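You operate a simulated robot arm through the tools that you are given. There is no shell and no other tool. Be economical: measure what you need, move in short steps, check, and stop when the job is done.

You run a simulated robot arm. Do the job below in one go: nothing can be reset, and whatever is moved stays where it is left.

JOB
Lower crane 3's boom and lift the blue container off the red ship into the yellow frame under the crane.
Fine: hoist up before the trolley moves; free the grab only once the container has landed, and leave it hoisted up; other containers and crane 5 stay.

Only the result counts: the job must be done as asked and must still hold three seconds after the hand-in. Knocking over, shifting, dropping, spilling or breaking anything else fails it.

ROBOT AND FRAMES
A 6-joint arm with a two-finger parallel gripper, fixed in place. Base frame: the origin is at the foot of the arm, x ahead of it, y to its left, z up. Lengths are in mm, angles in degrees, forces in N, time in s.
With the tool pointing down near the work surface it reaches from about 320 to 700 mm from the base axis. Its first joint turns from -166.0 to 166.0 degrees. Payload 4.1 kg.
Tool frame: the origin (TCP) lies between the finger pads and is the grasp point; the fingertips stand 23 mm ahead of it; z points along the fingers, y is the line along which they close. The gripper opens to 94 mm. The fingers are 38 mm wide and 10 mm thick; the gripper's body (54 by 96 mm) begins 39 mm behind the TCP.
Orientation is told as [roll, pitch, yaw] about the base's x, y, z axes, in that order, counted from this pose: with the fingers straight down and closing along the base's y, the tool's x points along the base's -x, its y along +y and its z along -z.

CONTROLS
- The arm moves only by the tool move_arm. Its argument "steps" is a list of rows, each a list of 7 numbers: the shift along the tool's x, y, z in units of 50 mm (1.0 is 50 mm), then the turn, a rotation vector about the tool's x, y, z in units of 4 degrees (1.0 is 4 degrees), then the gripper command, from -1 (fully open) to 1 (shut), values between in proportion. In form: [[tx, ty, tz, wx, wy, wz, jaw], ...]. A call has 1 to 8 rows; each row shifts and turns the commanded pose from where the row before left it, along the tool's axes as they then stand. A call with a number of a shift or a turn outside -1 to 1 is refused whole. Each row takes 0.2 s and may step no farther than 50 mm and 8.6 degrees from the row before; otherwise, or with a gripper value out of range, the whole call is refused. A pose out of reach is approached as far as the arm can. The call stops where the force on the tool passes 40 N (or 10 N more than at its start, if that is more) or the arm is blocked; 0.2 s more then pass. The fingers move at their own pace (about 45 mm/s each) and stop on an object; they squeeze with about 36 N. The grip force told is the motor's: it shows also when the fingers shut on nothing. Time passes only in rows, and 0.2 s behind the last, so rows that do not move let the fingers close. It gives the time, the measured TCP pose, the force on the tool (base axes), the opening and the grip force at its end, in the units of the frame above (readings bear some noise).
- Cameras (640 x 400 px; columns grow to the right, rows downward): "scene" is fixed at [397.8, 639.2, 1430.9]; the picture's right is [-0.50, 0.87, 0.00], its down [0.72, 0.41, -0.55] and it looks along [-0.48, -0.27, -0.83] (base axes); focal length 223 px, centre (320, 200). "wrist" rides on the gripper at [86, 16, -74] in the tool frame; the picture's right is [-0.18, 0.98, 0.00], its down [-0.58, -0.11, -0.81] and it looks along [-0.79, -0.15, 0.59] (tool axes); focal length 243 px, centre (320, 200).
- get_image(camera): a new picture of that camera. The clock stands still meanwhile.
- raise_lower(by): slides the trunk up (or, below 0, down) by that many mm; the arm rides with it, the base frame stays. It gives what a move gives, with no picture.
- locate(camera, pixels): there is no depth. For up to 12 entries [column, row, z] of the newest picture of that camera ("zoom" is the newest enlarged one), the place [x, y] in the base frame at which the ray of that pixel passes the height z, good to about 3 mm, but the place of the scene camera against the robot may be out by one fixed shift of up to 25 mm in any direction. The clock stands still meanwhile.
- zoom(camera, box): a new picture of the part [left, top, right, bottom] of that camera's present view, enlarged. The clock stands still meanwhile.
- job_done(): hands the job in; it is judged then, once.

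Go step by step. Measure first, check grasps and placings, and put right what went wrong. The budget is 80 turns and 34 pictures, counting those below and the enlarged ones. Unless the task says otherwise, let go and move clear before handing in, and close with one line.

The tools are called after "Emit:" as a command line: name --pt "numbers of a row" for each row, then --argument value for the rest, lists and objects as JSON in quotes. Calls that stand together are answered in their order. move_arm: Moves the arm, as the interface text tells. Its arguments: {"type":"object","properties":{"steps":{"type":"array","items":{"type":"array","items":{"type":"number"}}}},"required":["steps"]} The other tools are called the same way: raise_lower (by) slides the trunk up or down; get_image (camera) takes a picture; locate (camera, pixels) gives the place at which the rays of pixels pass given heights; zoom (camera, box) takes an enlarged picture of a part of a camera's view; job_done () hands the job in.

At the start:

```text
time: 0.0
eef_pos: [202.0, 392.0, 1183.1]
tcp_rot: [0.0, 0.0, 0.0]
wrist_force: [-0.2, 0.0, -0.4]
gripper_width: 93.7
grasp_force: 0.0
trunk travel left (down, up): [-500.0, 90.0]
```

scene: 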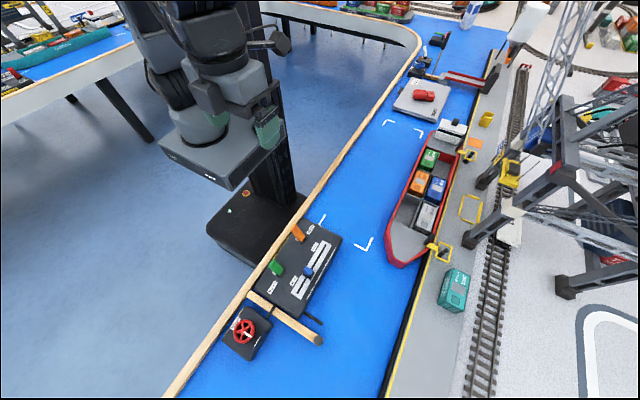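
wrist: 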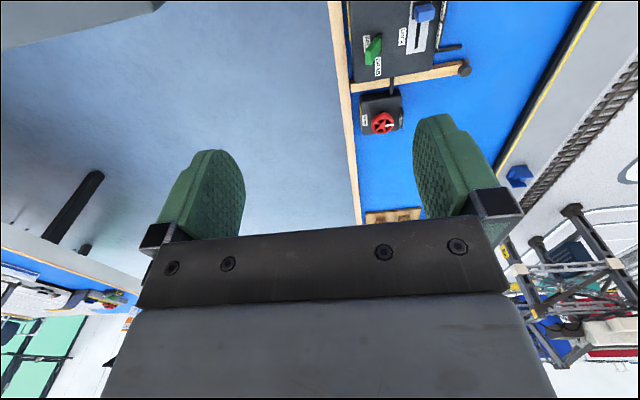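

The scene shows a control console near (300,265) with green, orange and blue levers and a red handwheel at (245,332). I'll enlarge these and the crane to read the labels.

Emit:
zoom --camera "scene" --box '[220, 210, 360, 370]'

Emit:
zoom --camera "scene" --box '[380, 0, 640, 300]'

```text
2.50 times, centred on (290, 290) of scene
```

zoom: 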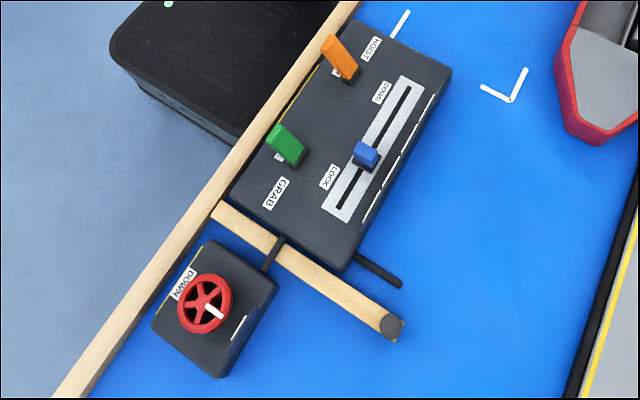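

```text
1.33 times, centred on (510, 150) of scene
```

zoom: 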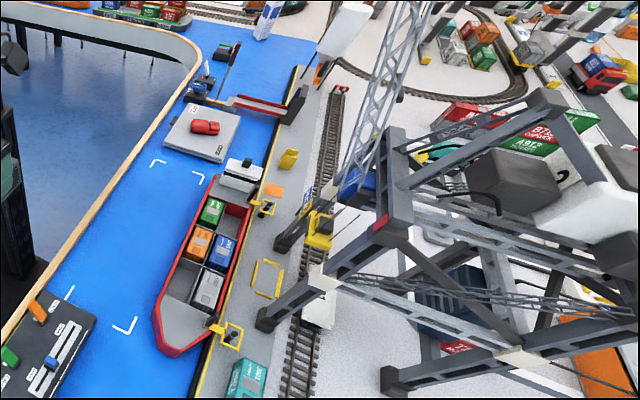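

Labels are partly legible (HOIST, GRAB, slider, wheel DOWN). Zooming tighter to read them.

Emit:
zoom --camera "scene" --box '[262, 215, 346, 268]'

Emit:
zoom --camera "scene" --box '[252, 250, 336, 303]'

Emit:
zoom --camera "scene" --box '[212, 302, 296, 365]'

```text
7.55 times, centred on (304, 242) of scene
```

zoom: 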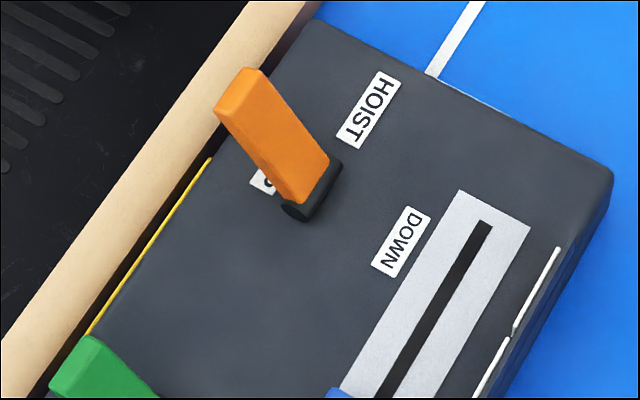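

```text
7.55 times, centred on (294, 276) of scene
```

zoom: 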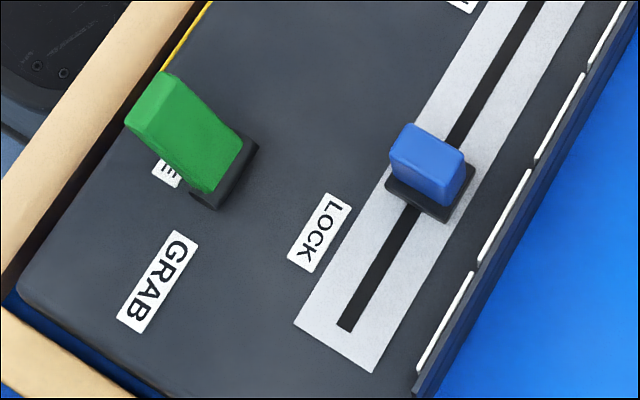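

```text
6.35 times, centred on (254, 334) of scene
```

zoom: 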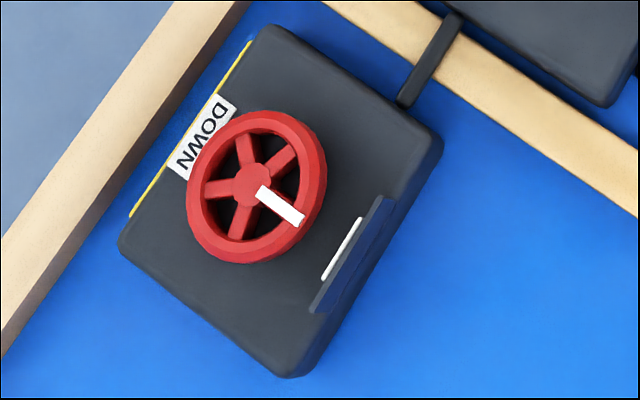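

The orange lever is HOIST (DOWN on the far side), the green is GRAB (LOCK on the far side), the blue slider is presumably the trolley, and the wheel has a DOWN mark. I'll locate these parts and check the crane number.

Emit:
locate --camera "scene" --pixels '[[245, 332, 840], [276, 268, 860], [299, 233, 860], [310, 271, 850], [258, 300, 820], [325, 237, 820], [437, 188, 830], [470, 208, 770], [320, 340, 770], [292, 311, 820], [420, 184, 830]]'

Emit:
zoom --camera "scene" --box '[440, 90, 600, 190]'

Emit:
zoom --camera "scene" --box '[380, 120, 540, 270]'

```text
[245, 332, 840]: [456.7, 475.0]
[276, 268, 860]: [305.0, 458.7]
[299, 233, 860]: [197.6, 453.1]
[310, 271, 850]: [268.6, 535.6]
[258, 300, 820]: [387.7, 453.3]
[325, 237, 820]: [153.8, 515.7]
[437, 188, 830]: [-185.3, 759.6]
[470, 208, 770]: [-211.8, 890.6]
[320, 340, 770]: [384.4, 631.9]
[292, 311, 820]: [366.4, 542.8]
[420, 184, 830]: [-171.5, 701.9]
```

```text
4.00 times, centred on (520, 140) of scene
```

zoom: 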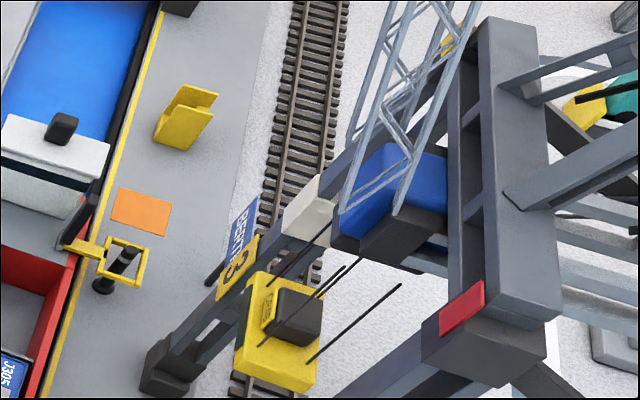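

```text
2.67 times, centred on (460, 195) of scene
```

zoom: 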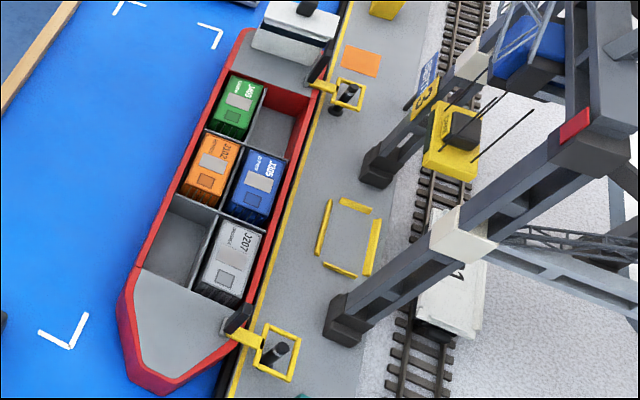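

Crane "3" is the one in view, and its boom looks raised. I'll bring the wrist camera down to look at the wheel and console closely.

Emit:
move_arm --pt "0 0.9 0.4 0 0 0 -1" --pt "0 0.9 0.4 0 0 0 -1" --pt "0 0.8 0.6 0 0 0 -1" --pt "0 0 0.8 0 0 0 -1" --pt "0 0 0.5 0 0 0 -1" --pt "0 0 0 0 0 0 -1"

Emit:
get_image --camera "wrist"

```text
time: 1.4
eef_pos: [201.8, 522.0, 1048.9]
tcp_rot: [0.0, 0.0, 0.0]
wrist_force: [-0.5, -0.3, 0.3]
gripper_width: 94.0
grasp_force: 0.1
trunk travel left (down, up): [-500.0, 90.0]
```

```text
24 pictures are left
```

wrist: 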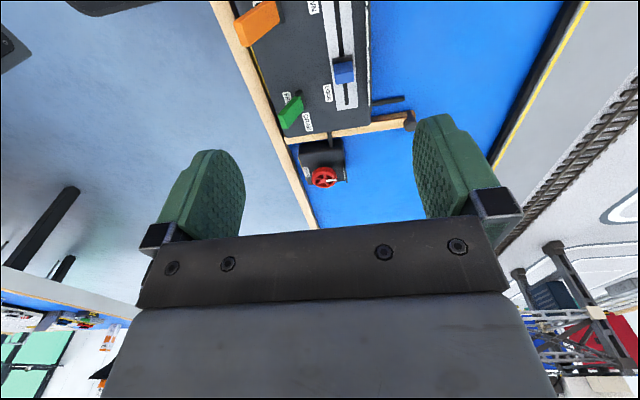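

Emit:
zoom --camera "wrist" --box '[220, 0, 440, 220]'

Emit:
locate --camera "wrist" --pixels '[[324, 177, 840], [324, 177, 820], [290, 110, 860], [258, 22, 860], [343, 70, 850], [302, 165, 820], [345, 145, 820], [300, 133, 820], [370, 130, 820]]'

```text
1.82 times, centred on (330, 110) of wrist
```

zoom: 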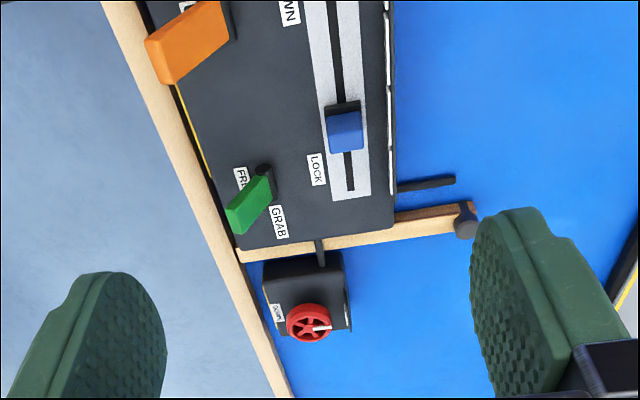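

```text
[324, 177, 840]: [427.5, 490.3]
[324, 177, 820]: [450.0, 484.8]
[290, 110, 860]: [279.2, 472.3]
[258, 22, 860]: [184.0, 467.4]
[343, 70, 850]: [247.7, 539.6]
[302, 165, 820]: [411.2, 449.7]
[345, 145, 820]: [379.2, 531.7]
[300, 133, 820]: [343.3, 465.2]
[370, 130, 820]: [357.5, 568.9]
```

Green lies at FREE and orange at what is presumably UP. I'll move for a second, closer view of the wheel to triangulate heights.

Emit:
move_arm --pt "-0.8 0 0.5 0 0 0 -1" --pt "-0.8 0 0.5 0 0 0 -1" --pt "-0.4 0 0.4 0 0 0 -1" --pt "0 0 0 0 0 0 -1"

Emit:
get_image --camera "wrist"

```text
time: 2.4
eef_pos: [303.6, 522.8, 978.5]
tcp_rot: [0.0, 0.1, 0.0]
wrist_force: [-0.1, 0.2, 0.0]
gripper_width: 94.0
grasp_force: 0.0
trunk travel left (down, up): [-500.0, 90.0]
```

```text
22 pictures are left
```

wrist: 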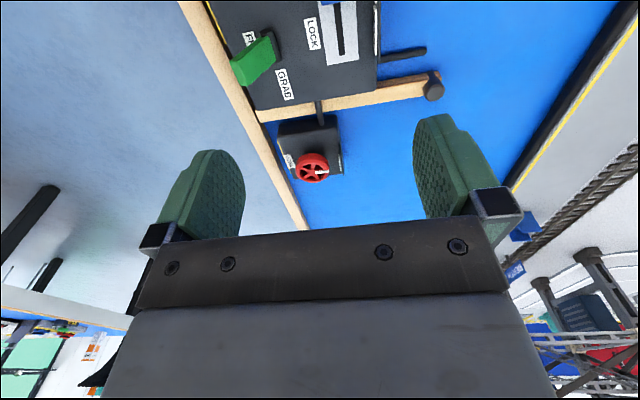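

The wheel sits at (312,168) and the green knob at (254,62) here; I'll triangulate against the earlier view.

Emit:
locate --camera "wrist" --pixels '[[312, 168, 840], [312, 168, 820], [312, 168, 860], [302, 168, 840], [254, 62, 860], [254, 62, 840], [285, 85, 820], [285, 85, 800], [311, 34, 820], [311, 34, 800], [316, 62, 820], [282, 122, 820]]'

Emit:
locate --camera "scene" --pixels '[[245, 331, 840], [245, 331, 860], [296.4, 277, 820], [294, 252, 820], [272, 289, 820], [245, 331, 820]]'

```text
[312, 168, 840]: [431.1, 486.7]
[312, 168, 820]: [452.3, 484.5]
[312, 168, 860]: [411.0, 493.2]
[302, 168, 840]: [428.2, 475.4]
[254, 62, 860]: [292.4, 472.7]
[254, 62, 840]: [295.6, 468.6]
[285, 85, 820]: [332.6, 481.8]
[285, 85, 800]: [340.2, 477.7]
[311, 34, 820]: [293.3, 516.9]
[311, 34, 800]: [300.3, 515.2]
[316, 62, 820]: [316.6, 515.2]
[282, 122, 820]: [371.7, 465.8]
```

```text
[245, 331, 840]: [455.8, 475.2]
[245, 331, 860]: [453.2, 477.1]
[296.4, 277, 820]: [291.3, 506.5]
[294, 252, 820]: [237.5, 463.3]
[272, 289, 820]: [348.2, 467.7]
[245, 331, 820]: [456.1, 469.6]
```

Rays agree on the wheel near (449,486) at z≈822. I'll hover above it and check it sits between the fingers.

Emit:
move_arm --pt "-1 0 0 0 0 0 -1" --pt "-0.9 -0.4 0 0 0 0 -1" --pt "-0.9 -0.34 0.3 0 0 0 -1" --pt "0 0 0.7 0 0 0 -1" --pt "0 0 0.47 0 0 0 -1" --pt "0 0 0 0 0 0 -1"

Emit:
get_image --camera "wrist"

```text
refused: row 3 steps farther than a row can; nothing moved
```

```text
21 pictures are left
```

wrist: 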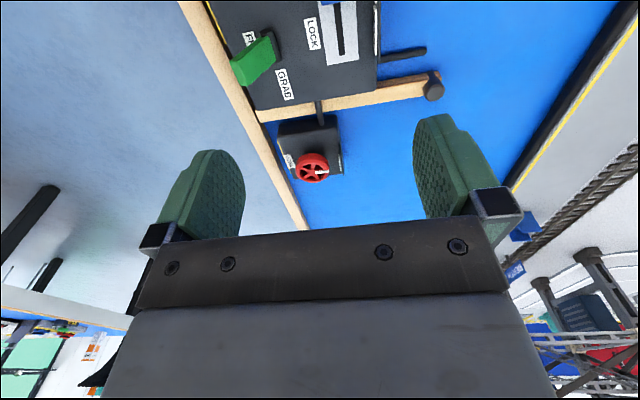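

Row 3 was just too long a step, so nothing moved; I'll repeat with shorter steps and look after it has moved.

Emit:
move_arm --pt "-0.9 0 0 0 0 0 -1" --pt "-0.8 -0.4 0 0 0 0 -1" --pt "-0.8 -0.34 0.3 0 0 0 -1" --pt "-0.37 0 0.7 0 0 0 -1" --pt "0 0 0.47 0 0 0 -1" --pt "0 0 0 0 0 0 -1"

```text
time: 3.8
eef_pos: [445.4, 485.9, 905.5]
tcp_rot: [0.0, 0.0, 0.0]
wrist_force: [0.0, 0.1, 0.4]
gripper_width: 94.0
grasp_force: 0.1
trunk travel left (down, up): [-500.0, 90.0]
```

Emit:
get_image --camera "wrist"

```text
20 pictures are left
```

wrist: 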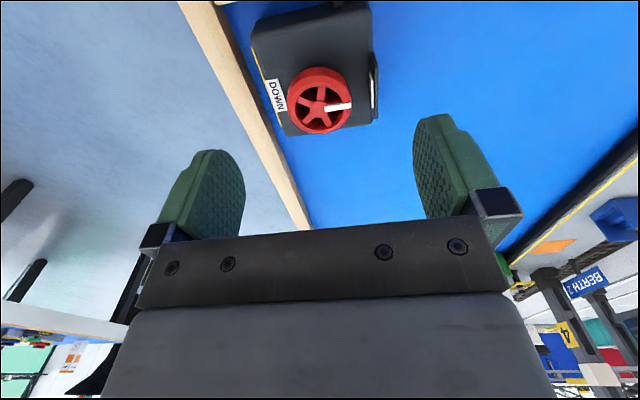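

The wheel is now at (320,103), pointer to +y side, DOWN on the opposite side. Locating it at several heights to finish triangulation.

Emit:
locate --camera "wrist" --pixels '[[319, 98, 840], [319, 98, 820], [319, 98, 830], [288, 98, 830], [349, 98, 830], [319, 68, 830], [323, 107, 830], [350, 105, 830], [276, 95, 810], [372, 122, 810], [285, 130, 810], [256, 40, 810]]'

```text
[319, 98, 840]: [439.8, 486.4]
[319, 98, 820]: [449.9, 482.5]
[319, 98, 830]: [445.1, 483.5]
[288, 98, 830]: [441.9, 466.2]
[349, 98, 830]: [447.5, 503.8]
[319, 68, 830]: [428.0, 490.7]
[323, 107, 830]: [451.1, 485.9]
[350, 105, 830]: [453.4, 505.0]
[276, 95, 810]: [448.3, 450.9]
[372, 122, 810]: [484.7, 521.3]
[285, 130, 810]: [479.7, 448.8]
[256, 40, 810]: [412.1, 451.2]
```

The wheel is about 40 mm across at (452,485), top about z 818. I'll descend with the jaws at about 60 mm, stopping with the tips just below the rim top.

Emit:
move_arm --pt "-0.13 -0.02 0 0 0 0 -0.3" --pt "0 0 0.6 0 0 0 -0.3" --pt "0 0 0.6 0 0 0 -0.3" --pt "0 0 0.2 0 0 0 -0.3" --pt "0 0 0.1 0 0 0 -0.3" --pt "0 0 0 0 0 0 -0.3"

Emit:
get_image --camera "wrist"

```text
time: 5.2
eef_pos: [449.3, 485.7, 830.3]
tcp_rot: [-0.1, 0.0, -0.1]
wrist_force: [0.0, -0.3, -0.1]
gripper_width: 61.3
grasp_force: 0.0
trunk travel left (down, up): [-500.0, 90.0]
```

```text
19 pictures are left
```

wrist: 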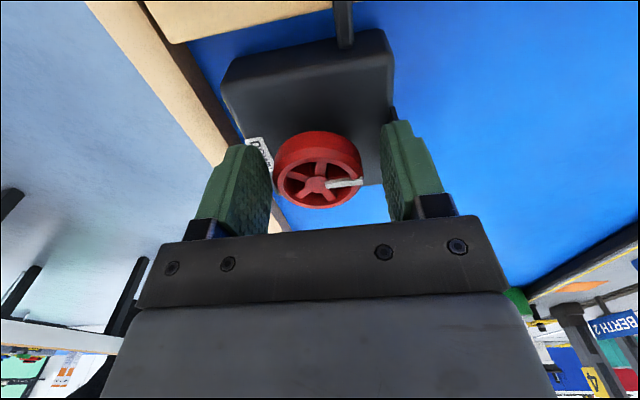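

The hub (315,184) is almost exactly on the TCP (320,183); wheel top is about z 829, so the tips straddle the rim. Shifting 2 mm and closing.

Emit:
move_arm --pt "0 -0.04 0 0 0 0 -0.3" --pt "0 0 0 0 0 0 0.3" --pt "0 0 0 0 0 0 1" --pt "0 0 0 0 0 0 1" --pt "0 0 0 0 0 0 1"

```text
time: 6.4
eef_pos: [451.3, 481.2, 830.5]
tcp_rot: [0.0, 0.0, -0.1]
wrist_force: [-0.1, -9.0, 2.0]
gripper_width: 47.5
grasp_force: 44.7
trunk travel left (down, up): [-500.0, 90.0]
```

The wheel is gripped at 47.5 mm. I'll try turning clockwise from above (positive about tool z) and watch the readings.

Emit:
move_arm --pt "0 -0.03 0 0 0 0 1" --pt "0 0 0 0 0 1 1" --pt "0 0 0 0 0 1 1" --pt "0 0 0 0 0 1 1" --pt "0 0 0 0 0 1 1" --pt "0 0 0 0 0 1 1" --pt "0 0 0 0 0 0 1"

Emit:
get_image --camera "wrist"

Emit:
get_image --camera "scene"

```text
time: 8.0
eef_pos: [450.9, 486.4, 831.0]
tcp_rot: [0.1, 0.0, -20.1]
wrist_force: [-6.2, 26.4, -1.3]
gripper_width: 47.6
grasp_force: 45.1
trunk travel left (down, up): [-500.0, 90.0]
```

```text
18 pictures are left
```

wrist: 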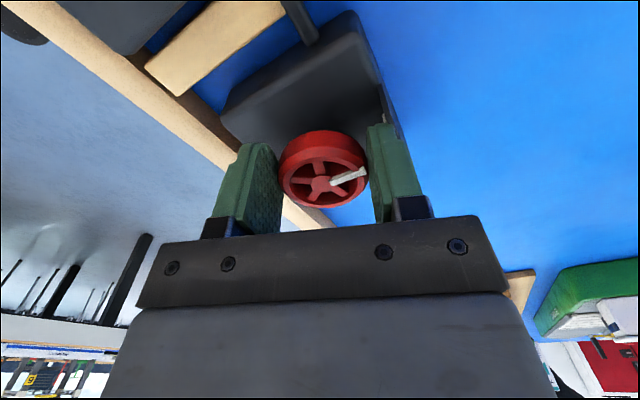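

```text
17 pictures are left
```

scene: 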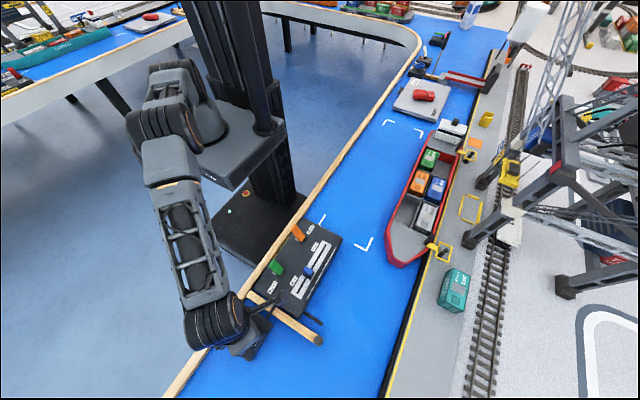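

The pointer rotated in the tool view by about 20°, so the wheel did not turn: the fingers slipped, and the changed position suggests my TCP is off the wheel's axis. Locating the wheel in this close view.

Emit:
locate --camera "wrist" --pixels '[[321, 184, 830], [321, 184, 825], [321, 184, 820], [321, 184, 815], [279, 184, 822], [367, 184, 822], [323, 160, 822], [323, 207, 822]]'

```text
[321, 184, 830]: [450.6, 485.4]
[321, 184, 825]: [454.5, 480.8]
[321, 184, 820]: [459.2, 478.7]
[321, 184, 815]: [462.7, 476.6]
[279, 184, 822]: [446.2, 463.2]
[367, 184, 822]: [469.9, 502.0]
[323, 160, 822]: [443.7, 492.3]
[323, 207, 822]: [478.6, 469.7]
```

At the diameter of about 47 mm the wheel's top is z≈820 with centre ≈(456,481). I'll open, return the yaw to zero and re-centre before turning the other way.

Emit:
move_arm --pt "0 0 0 0 0 0 -0.4" --pt "0 0 0 0 0 0 -0.4" --pt "0 0 0 0 0 -1 -0.4" --pt "0 0 0 0 0 -1 -0.4" --pt "0 0 0 0 0 -1 -0.4" --pt "0 0 0 0 0 -1 -0.4" --pt "0 0 0 0 0 -1 -0.4" --pt "0 0 0 0 0 0 -0.4"

```text
time: 9.8
eef_pos: [453.8, 481.9, 830.1]
tcp_rot: [0.0, 0.0, 0.0]
wrist_force: [1.0, -0.6, -0.4]
gripper_width: 65.8
grasp_force: 0.0
trunk travel left (down, up): [-500.0, 90.0]
```

Now free at (454,482). Small shift, 4 mm lower, close, and turn counter-clockwise.

Emit:
move_arm --pt "-0.06 0 0.08 0 0 0 -0.4" --pt "0 0 0 0 0 0 0.3" --pt "0 0 0 0 0 0 1" --pt "0 0 0 0 0 0 1" --pt "0 0 0 0 0 -1 1" --pt "0 0 0 0 0 -1 1" --pt "0 0 0 0 0 -1 1" --pt "0 0 0 0 0 -1 1"

Emit:
move_arm --pt "0 0 0 0 0 -1 1" --pt "0 0 0 0 0 -1 1" --pt "0 0 0 0 0 -1 1" --pt "0 0 0 0 0 -1 1" --pt "0 0 0 0 0 0 1"

Emit:
get_image --camera "wrist"

```text
time: 11.6
eef_pos: [455.3, 481.8, 827.3]
tcp_rot: [0.0, 0.0, 15.9]
wrist_force: [0.3, -6.5, -1.3]
gripper_width: 48.0
grasp_force: 44.9
trunk travel left (down, up): [-500.0, 90.0]
```

```text
time: 12.8
eef_pos: [456.1, 479.4, 826.6]
tcp_rot: [-0.1, 0.0, 32.0]
wrist_force: [10.0, -21.6, 0.6]
gripper_width: 47.9
grasp_force: 45.2
trunk travel left (down, up): [-500.0, 90.0]
```

```text
16 pictures are left
```

wrist: 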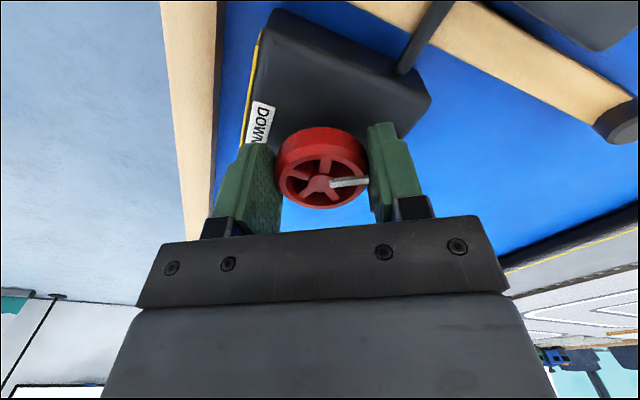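

The pointer kept its place relative to the jaws (hub 320,184 → tip 365,181), so the wheel turns counter-clockwise. I'll re-centre by about 6 mm to relieve the side force and continue.

Emit:
move_arm --pt "-0.09 -0.08 0 0 0 0 1" --pt "0 0 0 0 0 -1 1" --pt "0 0 0 0 0 -1 1" --pt "0 0 0 0 0 -1 1" --pt "0 0 0 0 0 -1 1"

Emit:
move_arm --pt "0 0 0 0 0 -1 1" --pt "0 0 0 0 0 -1 1" --pt "0 0 0 0 0 -1 1" --pt "0 0 0 0 0 -1 1" --pt "0 0 0 0 0 -1 1" --pt "0 0 0 0 0 -1 1" --pt "0 0 0 0 0 0 1"

```text
time: 14.0
eef_pos: [457.8, 480.0, 826.4]
tcp_rot: [0.0, 0.5, 47.9]
wrist_force: [-28.5, -26.9, -4.6]
gripper_width: 47.9
grasp_force: 45.4
trunk travel left (down, up): [-500.0, 90.0]
```

```text
time: 15.6
eef_pos: [458.4, 476.9, 825.4]
tcp_rot: [0.1, 0.2, 72.0]
wrist_force: [-19.6, -19.1, -10.0]
gripper_width: 47.9
grasp_force: 44.3
trunk travel left (down, up): [-500.0, 90.0]
```

Yaw is at 72° and the side force is about (-20,-19) N, so I'll ease the command toward -x,-y and keep turning.

Emit:
move_arm --pt "0.08 0.06 0 0 0 0 1" --pt "0 0 0 0 0 -1 1" --pt "0 0 0 0 0 -1 1" --pt "0 0 0 0 0 -1 1" --pt "0 0 0 0 0 -1 1" --pt "0 0 0 0 0 -1 1" --pt "0 0 0 0 0 0 1"

Emit:
get_image --camera "wrist"

```text
time: 17.2
eef_pos: [460.2, 477.8, 826.4]
tcp_rot: [-0.2, -0.1, 92.0]
wrist_force: [32.3, -2.0, -3.8]
gripper_width: 47.7
grasp_force: 44.9
trunk travel left (down, up): [-500.0, 90.0]
```

```text
15 pictures are left
```

wrist: 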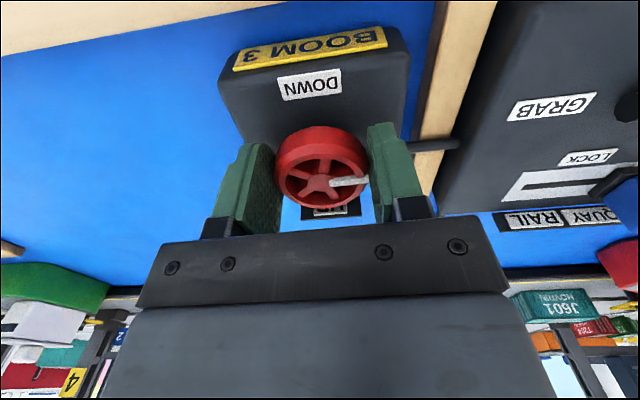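

The panel reads BOOM 3, with DOWN at (310,84) still about 88° ahead of the pointer. Relieving the +x force and continuing.

Emit:
move_arm --pt "0 -0.08 0 0 0 0 1" --pt "0 0 0 0 0 -1 1" --pt "0 0 0 0 0 -1 1" --pt "0 0 0 0 0 -1 1" --pt "0 0 0 0 0 -1 1" --pt "0 0 0 0 0 -1 1" --pt "0 0 0 0 0 0 1"

Emit:
move_arm --pt "0 0 0 0 0 -1 1" --pt "0 0 0 0 0 -1 1" --pt "0 0 0 0 0 -1 1" --pt "0 0 0 0 0 -1 1" --pt "0 0 0 0 0 -1 1" --pt "0 0 0 0 0 0 1"

```text
time: 18.8
eef_pos: [461.9, 477.8, 826.8]
tcp_rot: [-0.1, 0.0, 112.1]
wrist_force: [20.6, 2.5, 7.2]
gripper_width: 48.0
grasp_force: 44.8
trunk travel left (down, up): [-500.0, 90.0]
```

```text
time: 20.2
eef_pos: [462.9, 477.6, 827.5]
tcp_rot: [-0.1, -0.1, 132.0]
wrist_force: [34.7, 8.7, 11.3]
gripper_width: 47.9
grasp_force: 45.0
trunk travel left (down, up): [-500.0, 90.0]
```

Yaw 132°; easing about 6 mm toward +x and continuing.

Emit:
move_arm --pt "0.066 -0.1 0 0 0 0 1" --pt "0 0 0 0 0 -1 1" --pt "0 0 0 0 0 -1 1" --pt "0 0 0 0 0 -1 1" --pt "0 0 0 0 0 -1 1" --pt "0 0 0 0 0 -1 1" --pt "0 0 0 0 0 0 1"

Emit:
move_arm --pt "0 0 0 0 0 -1 1" --pt "0 0 0 0 0 -1 1" --pt "0 0 0 0 0 -1 1" --pt "0 0 0 0 0 -1 1" --pt "0 0 0 0 0 -1 1" --pt "0 0 0 0 0 -1 1" --pt "0 0 0 0 0 0 1"

Emit:
get_image --camera "wrist"

```text
time: 21.8
eef_pos: [463.2, 480.9, 826.4]
tcp_rot: [0.0, 0.0, 152.1]
wrist_force: [-18.1, 11.7, 10.1]
gripper_width: 48.0
grasp_force: 45.2
trunk travel left (down, up): [-500.0, 90.0]
```

```text
time: 23.4
eef_pos: [463.8, 481.4, 826.7]
tcp_rot: [0.0, 0.1, 176.3]
wrist_force: [-18.4, 20.7, 3.7]
gripper_width: 47.7
grasp_force: 45.3
trunk travel left (down, up): [-500.0, 90.0]
```

```text
14 pictures are left
```

wrist: 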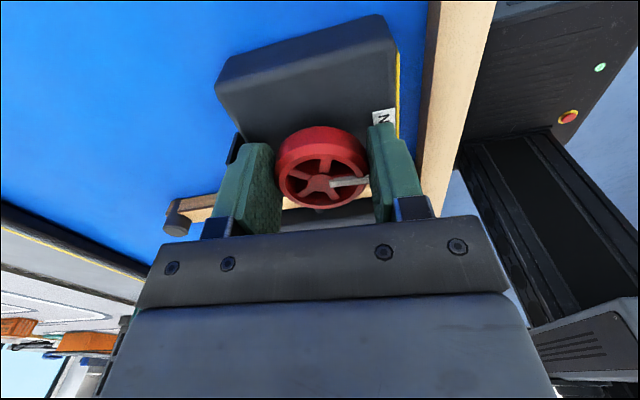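

The pointer now points to the DOWN label. I'll push 12° more toward the stop, then open, lift off and check the boom.

Emit:
move_arm --pt "0 0 0 0 0 -1 1" --pt "0 0 0 0 0 -1 1" --pt "0 0 0 0 0 -1 1" --pt "0 0 0 0 0 0 1" --pt "0 0 0 0 0 0 -0.4" --pt "0 0 0 0 0 0 -0.4"

Emit:
move_arm --pt "0 0 -0.4 0 0 0 -0.4" --pt "0 0 -0.9 0 0 0 -0.4" --pt "0 0 -0.9 0 0 0 -0.4" --pt "0 0 0 0 0 0 -0.4"

Emit:
get_image --camera "scene"

```text
time: 24.8
eef_pos: [466.1, 479.1, 824.9]
tcp_rot: [0.2, -0.1, -171.9]
wrist_force: [-0.6, -0.5, 0.2]
gripper_width: 65.9
grasp_force: 0.2
trunk travel left (down, up): [-500.0, 90.0]
```

```text
time: 25.8
eef_pos: [466.8, 478.1, 938.1]
tcp_rot: [0.0, 0.0, -172.0]
wrist_force: [0.2, 0.5, -0.2]
gripper_width: 65.9
grasp_force: 0.0
trunk travel left (down, up): [-500.0, 90.0]
```

```text
13 pictures are left
```

scene: 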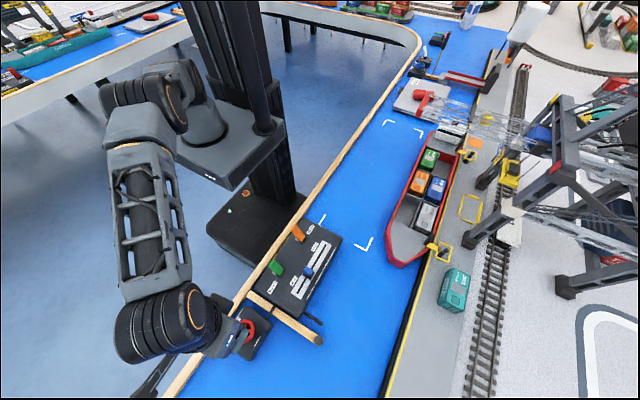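

The boom is now lowered (it spans left from (540,130) to about (420,95)). From here the wrist camera looks toward -x over the console, so I'll view it.

Emit:
zoom --camera "wrist" --box '[180, 0, 480, 220]'

```text
1.82 times, centred on (330, 110) of wrist
```

zoom: 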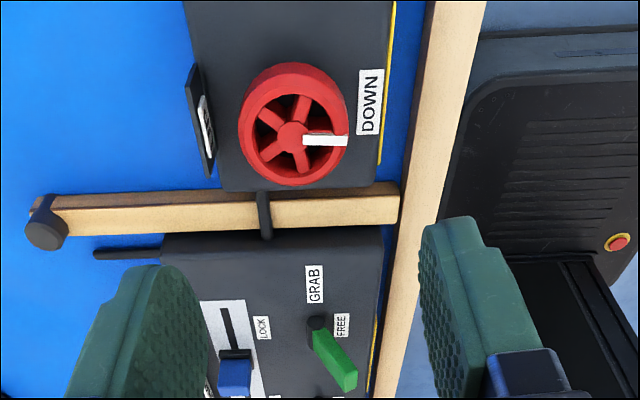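

The pointer (340,140) sits on DOWN. Next I'll turn the wrist to about 136° and move to where the camera can read the slider's position plates.

Emit:
move_arm --pt "0 0 -0.44 0 0 1 -0.4" --pt "0 0 0 0 0 1 -0.4" --pt "0 0 0 0 0 1 -0.4" --pt "0 0 0 0 0 1 -0.4" --pt "0 0 0 0 0 1 -0.4" --pt "0 0 0 0 0 1 -0.4" --pt "0 0 0 0 0 1 -0.4" --pt "0 0 0 0 0 1 -0.4"

Emit:
move_arm --pt "0 0 0 0 0 1 -0.4" --pt "0 0 0 0 0 1 -0.4" --pt "0 0 0 0 0 1 -0.4" --pt "0 0 0 0 0 1 -0.4" --pt "-0.3 0.8 0 0 0 1 -0.4" --pt "-0.3 0.9 0 0 0 0 -0.4" --pt "-0.3 0.9 0 0 0 0 -0.4" --pt "0 0 0 0 0 0 -0.4"

Emit:
get_image --camera "wrist"

```text
time: 27.6
eef_pos: [466.8, 479.0, 958.2]
tcp_rot: [0.0, 0.0, 155.9]
wrist_force: [-0.5, 0.1, 0.1]
gripper_width: 65.6
grasp_force: 0.1
trunk travel left (down, up): [-500.0, 90.0]
```

```text
time: 29.4
eef_pos: [345.7, 413.0, 958.0]
tcp_rot: [-0.1, 0.0, 136.0]
wrist_force: [-0.2, -1.1, 1.0]
gripper_width: 65.9
grasp_force: 0.0
trunk travel left (down, up): [-500.0, 90.0]
```

```text
11 pictures are left
```

wrist: 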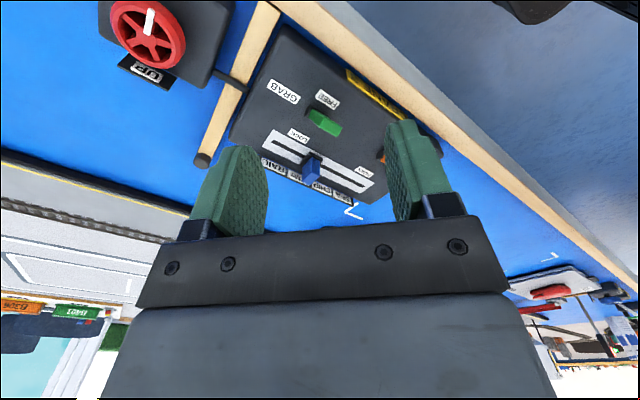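

Four plates are visible along (260-360,165-195); I'll enlarge them and locate the handles.

Emit:
zoom --camera "wrist" --box '[235, 120, 385, 214]'

Emit:
locate --camera "wrist" --pixels '[[326, 122, 850], [326, 122, 830], [313, 167, 840], [313, 167, 820], [268, 140, 805], [370, 185, 805], [284, 91, 805], [328, 98, 805], [298, 135, 805], [361, 168, 805], [382, 155, 850], [289, 150, 805]]'

```text
4.26 times, centred on (310, 167) of wrist
```

zoom: 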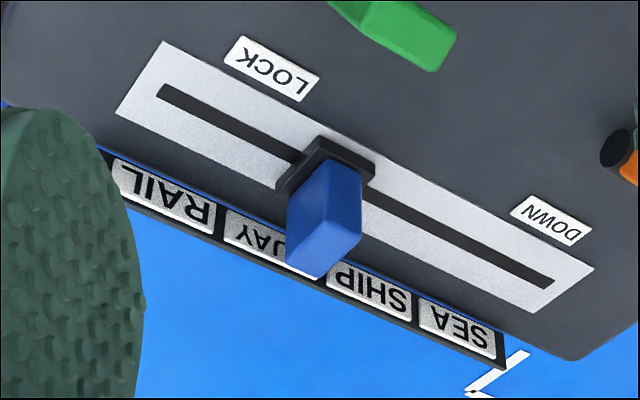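

```text
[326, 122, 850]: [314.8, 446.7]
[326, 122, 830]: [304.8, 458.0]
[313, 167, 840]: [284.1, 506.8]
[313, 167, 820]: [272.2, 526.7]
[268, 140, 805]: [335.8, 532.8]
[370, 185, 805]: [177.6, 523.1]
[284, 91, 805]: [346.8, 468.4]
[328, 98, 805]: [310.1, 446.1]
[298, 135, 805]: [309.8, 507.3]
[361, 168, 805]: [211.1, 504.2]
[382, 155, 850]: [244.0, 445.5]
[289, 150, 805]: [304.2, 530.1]
```

The plates read RAIL, QUAY, SHIP, SEA, and the blue slider stands at QUAY. I'll locate the slot positions opposite each plate.

Emit:
locate --camera "zoom" --pixels '[[160, 90, 810], [550, 283, 810], [325, 165, 810], [370, 290, 810], [460, 325, 810], [270, 245, 810], [163, 193, 810], [339, 164, 850], [339, 164, 840], [324, 265, 850], [324, 265, 840], [413, 22, 850]]'

```text
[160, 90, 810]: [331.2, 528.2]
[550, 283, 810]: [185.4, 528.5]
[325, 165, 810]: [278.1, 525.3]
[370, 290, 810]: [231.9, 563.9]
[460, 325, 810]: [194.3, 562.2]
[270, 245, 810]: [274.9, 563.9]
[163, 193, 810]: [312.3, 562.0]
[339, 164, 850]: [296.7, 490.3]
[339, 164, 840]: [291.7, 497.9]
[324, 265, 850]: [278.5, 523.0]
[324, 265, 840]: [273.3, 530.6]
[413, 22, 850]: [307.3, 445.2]
```

Slot: x 185–331 at y≈528, with QUAY≈275, SHIP≈233. I'll turn to yaw 90 (jaws closing along the slot) and hover over the slider.

Emit:
move_arm --pt "0 0 0 0 0 1 -0.3" --pt "0 0 0 0 0 1 -0.3" --pt "0 0 0 0 0 1 -0.3" --pt "0 0 0 0 0 1 -0.3" --pt "0 0 0 0 0 1 -0.3" --pt "0 0 0 0 0 1 -0.3" --pt "0 0 0 0 0 1 -0.3" --pt "0 0 0 0 0 1 -0.3"

Emit:
move_arm --pt "0 0 0 0 0 1 -0.3" --pt "0 0 0 0 0 1 -0.3" --pt "0 0 0 0 0 1 -0.3" --pt "-0.7 0.5 0.2 0 0 0.5 -0.3" --pt "-0.8 0.5 0.2 0 0 0 -0.3" --pt "-0.8 0.38 0.3 0 0 0 -0.3" --pt "0 0 0.5 0 0 0 -0.3" --pt "0 0 0 0 0 0 -0.3"

Emit:
get_image --camera "wrist"

```text
time: 31.2
eef_pos: [345.2, 413.8, 958.8]
tcp_rot: [0.0, 0.0, 103.9]
wrist_force: [0.0, 0.0, 0.7]
gripper_width: 60.9
grasp_force: 0.0
trunk travel left (down, up): [-500.0, 90.0]
```

```text
time: 33.0
eef_pos: [273.2, 528.1, 900.1]
tcp_rot: [0.0, 0.0, 90.0]
wrist_force: [-0.3, 0.0, 0.4]
gripper_width: 60.8
grasp_force: 0.0
trunk travel left (down, up): [-500.0, 90.0]
```

```text
9 pictures are left
```

wrist: 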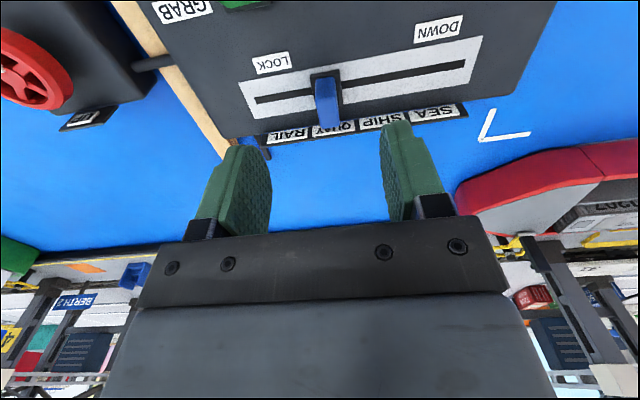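

The slider is at (327,100) here, opposite QUAY. Locating it, the plates and the lever labels.

Emit:
locate --camera "wrist" --pixels '[[257, 99, 805], [464, 65, 805], [326, 118, 830], [326, 118, 840], [326, 75, 805], [333, 129, 805], [383, 121, 805], [434, 113, 805], [288, 134, 805], [272, 63, 805], [438, 29, 805], [183, 8, 805]]'

```text
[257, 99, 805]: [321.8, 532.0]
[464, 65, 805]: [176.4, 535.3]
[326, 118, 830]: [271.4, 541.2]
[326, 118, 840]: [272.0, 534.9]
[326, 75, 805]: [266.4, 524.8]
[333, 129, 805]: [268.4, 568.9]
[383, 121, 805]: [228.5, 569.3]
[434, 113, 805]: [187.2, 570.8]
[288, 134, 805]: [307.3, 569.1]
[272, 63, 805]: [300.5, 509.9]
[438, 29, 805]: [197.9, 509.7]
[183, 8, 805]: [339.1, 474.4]
```

The slider knob is at about (270,533), top z≈832. Descending to straddle it and closing.

Emit:
move_arm --pt "-0.1 0.06 0.3 0 0 0 -0.3" --pt "0 0 0.5 0 0 0 -0.3" --pt "0 0 0.38 0 0 0 -0.3" --pt "0 0 0.1 0 0 0 -0.3" --pt "0 0 0 0 0 0 0.3" --pt "0 0 0 0 0 0 1" --pt "0 0 0 0 0 0 1" --pt "0 0 0 0 0 0 1"

```text
time: 34.8
eef_pos: [271.5, 533.0, 832.8]
tcp_rot: [0.0, 0.1, 90.0]
wrist_force: [-1.7, -0.1, -0.6]
gripper_width: 13.7
grasp_force: 44.9
trunk travel left (down, up): [-500.0, 90.0]
```

The knob is held (13.7 mm). Dragging it 40 mm toward SHIP.

Emit:
move_arm --pt "0 0.16 0 0 0 0 1" --pt "0 0.16 0 0 0 0 1" --pt "0 0.16 0 0 0 0 1" --pt "0 0.16 0 0 0 0 1" --pt "0 0.16 0 0 0 0 1" --pt "0 0 0 0 0 0 1"

Emit:
get_image --camera "scene"

```text
time: 36.2
eef_pos: [231.1, 533.4, 832.5]
tcp_rot: [-0.1, 0.2, 90.0]
wrist_force: [-0.5, -3.2, -11.5]
gripper_width: 13.7
grasp_force: 44.7
trunk travel left (down, up): [-500.0, 90.0]
```

```text
8 pictures are left
```

scene: 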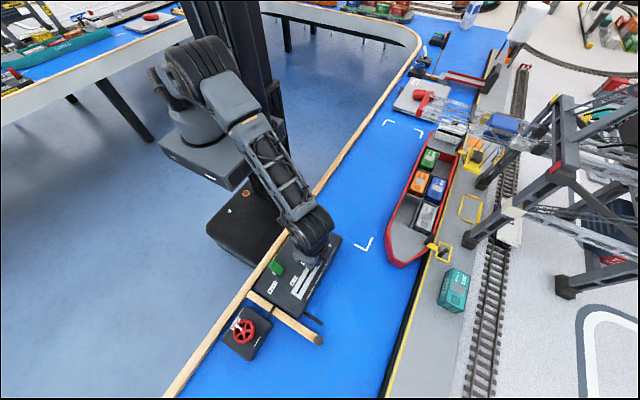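

The spreader moved from about (508,175) to (477,153). I'll check it against the frame and the blue container by rays at several heights.

Emit:
locate --camera "scene" --pixels '[[470, 208, 770], [437, 188, 800], [437, 188, 820], [508, 175, 900], [508, 175, 950], [508, 175, 1000], [475, 152, 900], [475, 152, 950], [475, 152, 1000], [420, 182, 800], [428, 217, 800], [470, 208, 780]]'

Emit:
zoom --camera "scene" --box '[400, 80, 560, 240]'

```text
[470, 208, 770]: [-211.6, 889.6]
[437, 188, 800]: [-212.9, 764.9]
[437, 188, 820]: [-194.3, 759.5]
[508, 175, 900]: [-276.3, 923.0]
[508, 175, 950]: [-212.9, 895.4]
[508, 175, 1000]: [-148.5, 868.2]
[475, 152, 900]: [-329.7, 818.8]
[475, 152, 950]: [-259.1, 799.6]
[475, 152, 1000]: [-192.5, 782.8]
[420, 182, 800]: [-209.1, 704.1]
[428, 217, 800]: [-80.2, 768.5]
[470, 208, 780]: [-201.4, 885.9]
```

```text
2.50 times, centred on (480, 160) of scene
```

zoom: 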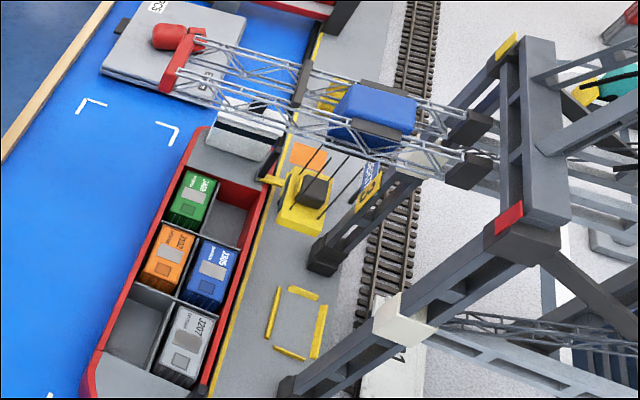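

Emit:
locate --camera "scene" --pixels '[[509.5, 172.5, 950], [475, 161, 950], [475, 161, 970], [475, 161, 930], [509.5, 172.5, 930], [509.5, 172.5, 970]]'

```text
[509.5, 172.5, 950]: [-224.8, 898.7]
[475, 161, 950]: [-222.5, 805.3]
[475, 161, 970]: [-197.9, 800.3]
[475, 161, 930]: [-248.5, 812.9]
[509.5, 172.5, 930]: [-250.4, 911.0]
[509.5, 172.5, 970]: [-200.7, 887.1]
```

The trolley moved about 93 mm of the ~128 mm between frame and container, so it may still be travelling. I'll wait, then recheck.

Emit:
move_arm --pt "0 0 0 0 0 0 1" --pt "0 0 0 0 0 0 1" --pt "0 0 0 0 0 0 1" --pt "0 0 0 0 0 0 1" --pt "0 0 0 0 0 0 1" --pt "0 0 0 0 0 0 1" --pt "0 0 0 0 0 0 1" --pt "0 0 0 0 0 0 1"

Emit:
zoom --camera "scene" --box '[400, 80, 560, 240]'

```text
time: 38.0
eef_pos: [231.8, 532.9, 834.4]
tcp_rot: [0.1, 0.1, 90.0]
wrist_force: [-0.6, -6.4, -17.6]
gripper_width: 13.5
grasp_force: 45.0
trunk travel left (down, up): [-500.0, 90.0]
```

```text
2.50 times, centred on (480, 160) of scene
```

zoom: 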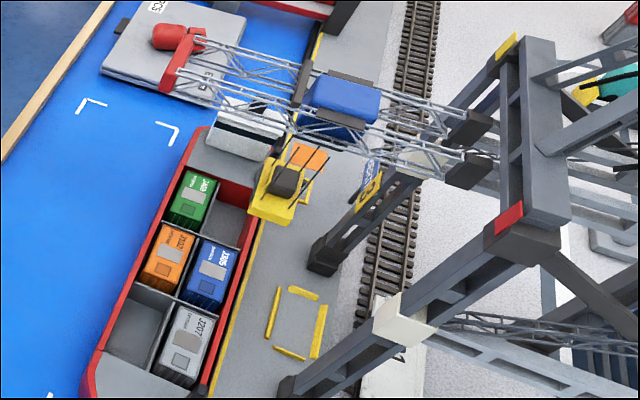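

Emit:
locate --camera "scene" --pixels '[[463.2, 156, 950], [463.2, 156, 960], [434, 190, 815], [434, 190, 805]]'

Emit:
move_arm --pt "0 0 0 0 0 0 0.2" --pt "0 0 0 0 0 0 0.2" --pt "0 0 -0.3 0 0 0 0.2" --pt "0 0 -0.7 0 0 0 0.2" --pt "0 0 -0.5 0 0 0 0.2" --pt "0 0 0 0 0 0 0.2"

```text
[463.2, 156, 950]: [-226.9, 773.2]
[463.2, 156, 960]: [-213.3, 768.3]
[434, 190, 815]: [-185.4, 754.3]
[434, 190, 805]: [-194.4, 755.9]
```

```text
time: 39.4
eef_pos: [232.2, 533.0, 910.6]
tcp_rot: [0.1, 0.0, 90.0]
wrist_force: [0.6, 0.1, -0.3]
gripper_width: 37.5
grasp_force: 0.0
trunk travel left (down, up): [-500.0, 90.0]
```

The spreader now stands over the blue container within measurement error. Next, hover over the orange HOIST lever near (192,460) and look.

Emit:
move_arm --pt "0.73 0.4 0 0 0 0 -0.1" --pt "0.73 0.4 0.2 0 0 0 -0.1" --pt "0 0 0 0 0 0 -0.1"

Emit:
get_image --camera "wrist"

```text
time: 40.2
eef_pos: [191.3, 458.1, 899.6]
tcp_rot: [0.0, -0.1, 90.0]
wrist_force: [-0.4, -0.1, 0.7]
gripper_width: 51.8
grasp_force: 0.1
trunk travel left (down, up): [-500.0, 90.0]
```

```text
5 pictures are left
```

wrist: 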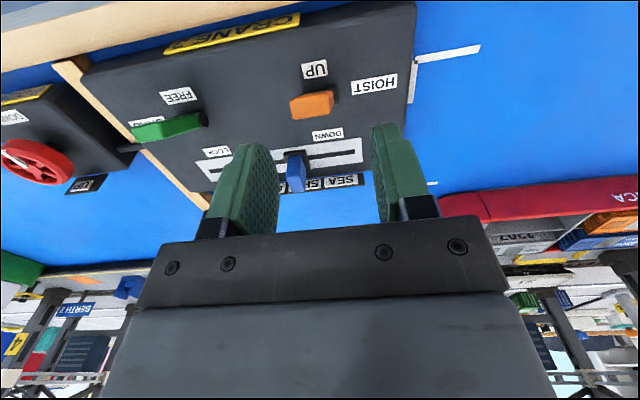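

The orange lever spans (292,110)–(332,97) between UP (315,69) and DOWN (328,134). Locating its tip and pivot in both cameras.

Emit:
locate --camera "wrist" --pixels '[[331, 97, 810], [298, 106, 820], [298, 106, 830], [298, 106, 840], [298, 106, 850], [315, 69, 805], [328, 134, 805], [204, 119, 810], [140, 131, 830], [140, 131, 840], [140, 131, 850], [222, 151, 805]]'

Emit:
locate --camera "scene" --pixels '[[303, 241.3, 810], [293.4, 228.1, 820], [293.4, 228.1, 830], [293.4, 228.1, 840], [293.4, 228.1, 850]]'

```text
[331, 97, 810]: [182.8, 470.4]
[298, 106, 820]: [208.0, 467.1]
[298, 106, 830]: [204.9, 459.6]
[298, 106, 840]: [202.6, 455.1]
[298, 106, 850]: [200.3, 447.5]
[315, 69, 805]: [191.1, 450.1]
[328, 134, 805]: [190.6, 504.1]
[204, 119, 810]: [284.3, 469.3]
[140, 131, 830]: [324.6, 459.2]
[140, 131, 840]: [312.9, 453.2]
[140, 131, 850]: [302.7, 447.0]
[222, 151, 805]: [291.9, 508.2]
```

```text
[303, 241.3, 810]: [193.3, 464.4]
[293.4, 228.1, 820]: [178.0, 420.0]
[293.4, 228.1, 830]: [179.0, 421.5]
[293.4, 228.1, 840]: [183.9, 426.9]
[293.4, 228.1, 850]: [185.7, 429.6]
```

The lever's plane is x≈192, pivot (475, z≈808), tip about (447, z≈845). I'll descend around it, close, and read the grip width.

Emit:
move_arm --pt "0.12 0 0.2 0 0 0 -0.1" --pt "0 0 0.5 0 0 0 -0.1" --pt "0 0 0.4 0 0 0 -0.1" --pt "0 0 0.1 0 0 0 0.2" --pt "0 0 0 0 0 0 1" --pt "0 0 0 0 0 0 1" --pt "0 0 0 0 0 0 1"

```text
time: 41.8
eef_pos: [195.4, 453.7, 839.4]
tcp_rot: [0.1, -0.1, 89.9]
wrist_force: [31.3, -3.1, 0.3]
gripper_width: 21.9
grasp_force: 45.3
trunk travel left (down, up): [-500.0, 90.0]
```

Lever held (21.9 mm) but with 31 N sideways; I'll shift 6 mm to +x, then swing it over the arc to DOWN.

Emit:
move_arm --pt "0 -0.1 0 0 0 0 1" --pt "-0.16 0 -0.1 0 0 0 1" --pt "-0.16 0 -0.06 0 0 0 1" --pt "-0.16 0 -0.02 0 0 0 1" --pt "-0.16 0 0.02 0 0 0 1" --pt "-0.16 0 0.06 0 0 0 1" --pt "-0.16 0 0.1 0 0 0 1" --pt "0 0 0 0 0 0 1"

```text
time: 43.6
eef_pos: [194.7, 500.7, 841.9]
tcp_rot: [0.1, -0.3, 90.0]
wrist_force: [-13.8, -19.2, 23.8]
gripper_width: 21.6
grasp_force: 45.0
trunk travel left (down, up): [-500.0, 90.0]
```

The lever followed to y≈501 and now resists, so it is at the DOWN end. Releasing, lifting, and heading to a hover over the green lever while the hoist runs.

Emit:
move_arm --pt "0 0.04 0 0 0 0 0" --pt "0 0 0 0 0 0 -0.1" --pt "0 0 -0.4 0 0 0 -0.1" --pt "0 0 -0.8 0 0 0 -0.1" --pt "0.5 -0.7 0 0 0 0 -0.1" --pt "0.47 -0.7 0 0 0 0 -0.1" --pt "0 -0.64 0 0 0 0 -0.1" --pt "0 0 0 0 0 0 -0.1"

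Emit:
move_arm --pt "0 0 0 0 0 0 -0.1" --pt "0 0 0 0 0 0 -0.1" --pt "0 0 0 0 0 0 -0.1" --pt "0 0 0 0 0 0 -0.1" --pt "0 0 0 0 0 0 -0.1" --pt "0 0 0 0 0 0 -0.1" --pt "0 0 0 0 0 0 -0.1" --pt "0 0 0 0 0 0 -0.1"

Emit:
zoom --camera "scene" --box '[260, 80, 560, 268]'

```text
time: 45.4
eef_pos: [296.2, 450.9, 898.5]
tcp_rot: [0.0, -0.1, 90.0]
wrist_force: [0.2, 1.5, 0.1]
gripper_width: 51.7
grasp_force: 0.0
trunk travel left (down, up): [-500.0, 90.0]
```

```text
time: 47.2
eef_pos: [295.5, 450.7, 899.9]
tcp_rot: [0.0, 0.0, 90.0]
wrist_force: [0.1, -0.1, -0.8]
gripper_width: 51.6
grasp_force: 0.1
trunk travel left (down, up): [-500.0, 90.0]
```

```text
2.13 times, centred on (410, 174) of scene
```

zoom: 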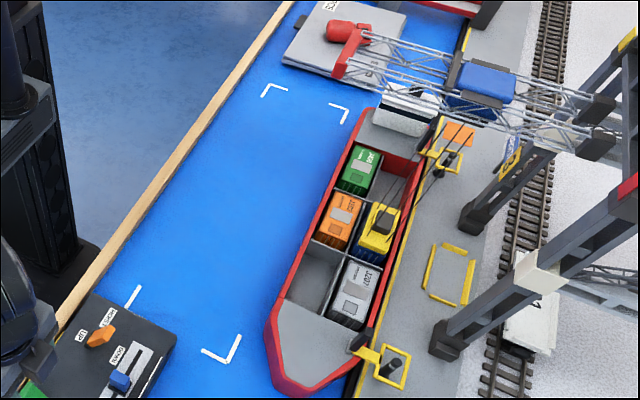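

The spreader has landed on the blue container at (378,230). Now gripping the green lever and swinging it to LOCK.

Emit:
move_arm --pt "0 -0.05 0.2 0 0 0 -0.1" --pt "0 0 0.5 0 0 0 -0.1" --pt "0 0 0.4 0 0 0 -0.1" --pt "0 0 0.1 0 0 0 0.2" --pt "0 0 0 0 0 0 1" --pt "0 0 0 0 0 0 1" --pt "0 0 0 0 0 0 1"

```text
time: 48.8
eef_pos: [306.1, 452.2, 839.5]
tcp_rot: [-0.3, -0.1, 90.0]
wrist_force: [35.7, -14.1, -3.8]
gripper_width: 22.2
grasp_force: 44.5
trunk travel left (down, up): [-500.0, 90.0]
stopped in row 7: the force on the tool passed its limit (the readings are from after the stop); the commanded pose is now the measured one
```

Gripped (22.2 mm) with the lever farther out, at x≈307; the command was reset there. Shifting 2 mm and swinging to LOCK.

Emit:
move_arm --pt "0 -0.04 0 0 0 0 1" --pt "-0.16 0 -0.1 0 0 0 1" --pt "-0.16 0 -0.06 0 0 0 1" --pt "-0.16 0 -0.02 0 0 0 1" --pt "-0.16 0 0.02 0 0 0 1" --pt "-0.16 0 0.06 0 0 0 1" --pt "-0.16 0 0.1 0 0 0 1" --pt "0 0 0 0 0 0 1"

```text
time: 49.5
eef_pos: [305.8, 454.2, 840.7]
tcp_rot: [0.0, 0.9, 90.0]
wrist_force: [31.5, -20.9, -1.4]
gripper_width: 22.0
grasp_force: 45.1
trunk travel left (down, up): [-500.0, 90.0]
stopped in row 3: the force on the tool passed its limit (the readings are from after the stop); the commanded pose is now the measured one
```

Still +31 N in x, so the lever is centred farther out; relieving that by 5 mm first.

Emit:
move_arm --pt "0 -0.05 0 0 0 0 1" --pt "0 -0.05 0 0 0 0 1" --pt "0 0 0 0 0 0 1"

```text
time: 50.2
eef_pos: [304.8, 454.9, 841.5]
tcp_rot: [0.2, 0.9, 90.2]
wrist_force: [11.8, -34.9, 4.8]
gripper_width: 22.1
grasp_force: 45.1
trunk travel left (down, up): [-500.0, 90.0]
```

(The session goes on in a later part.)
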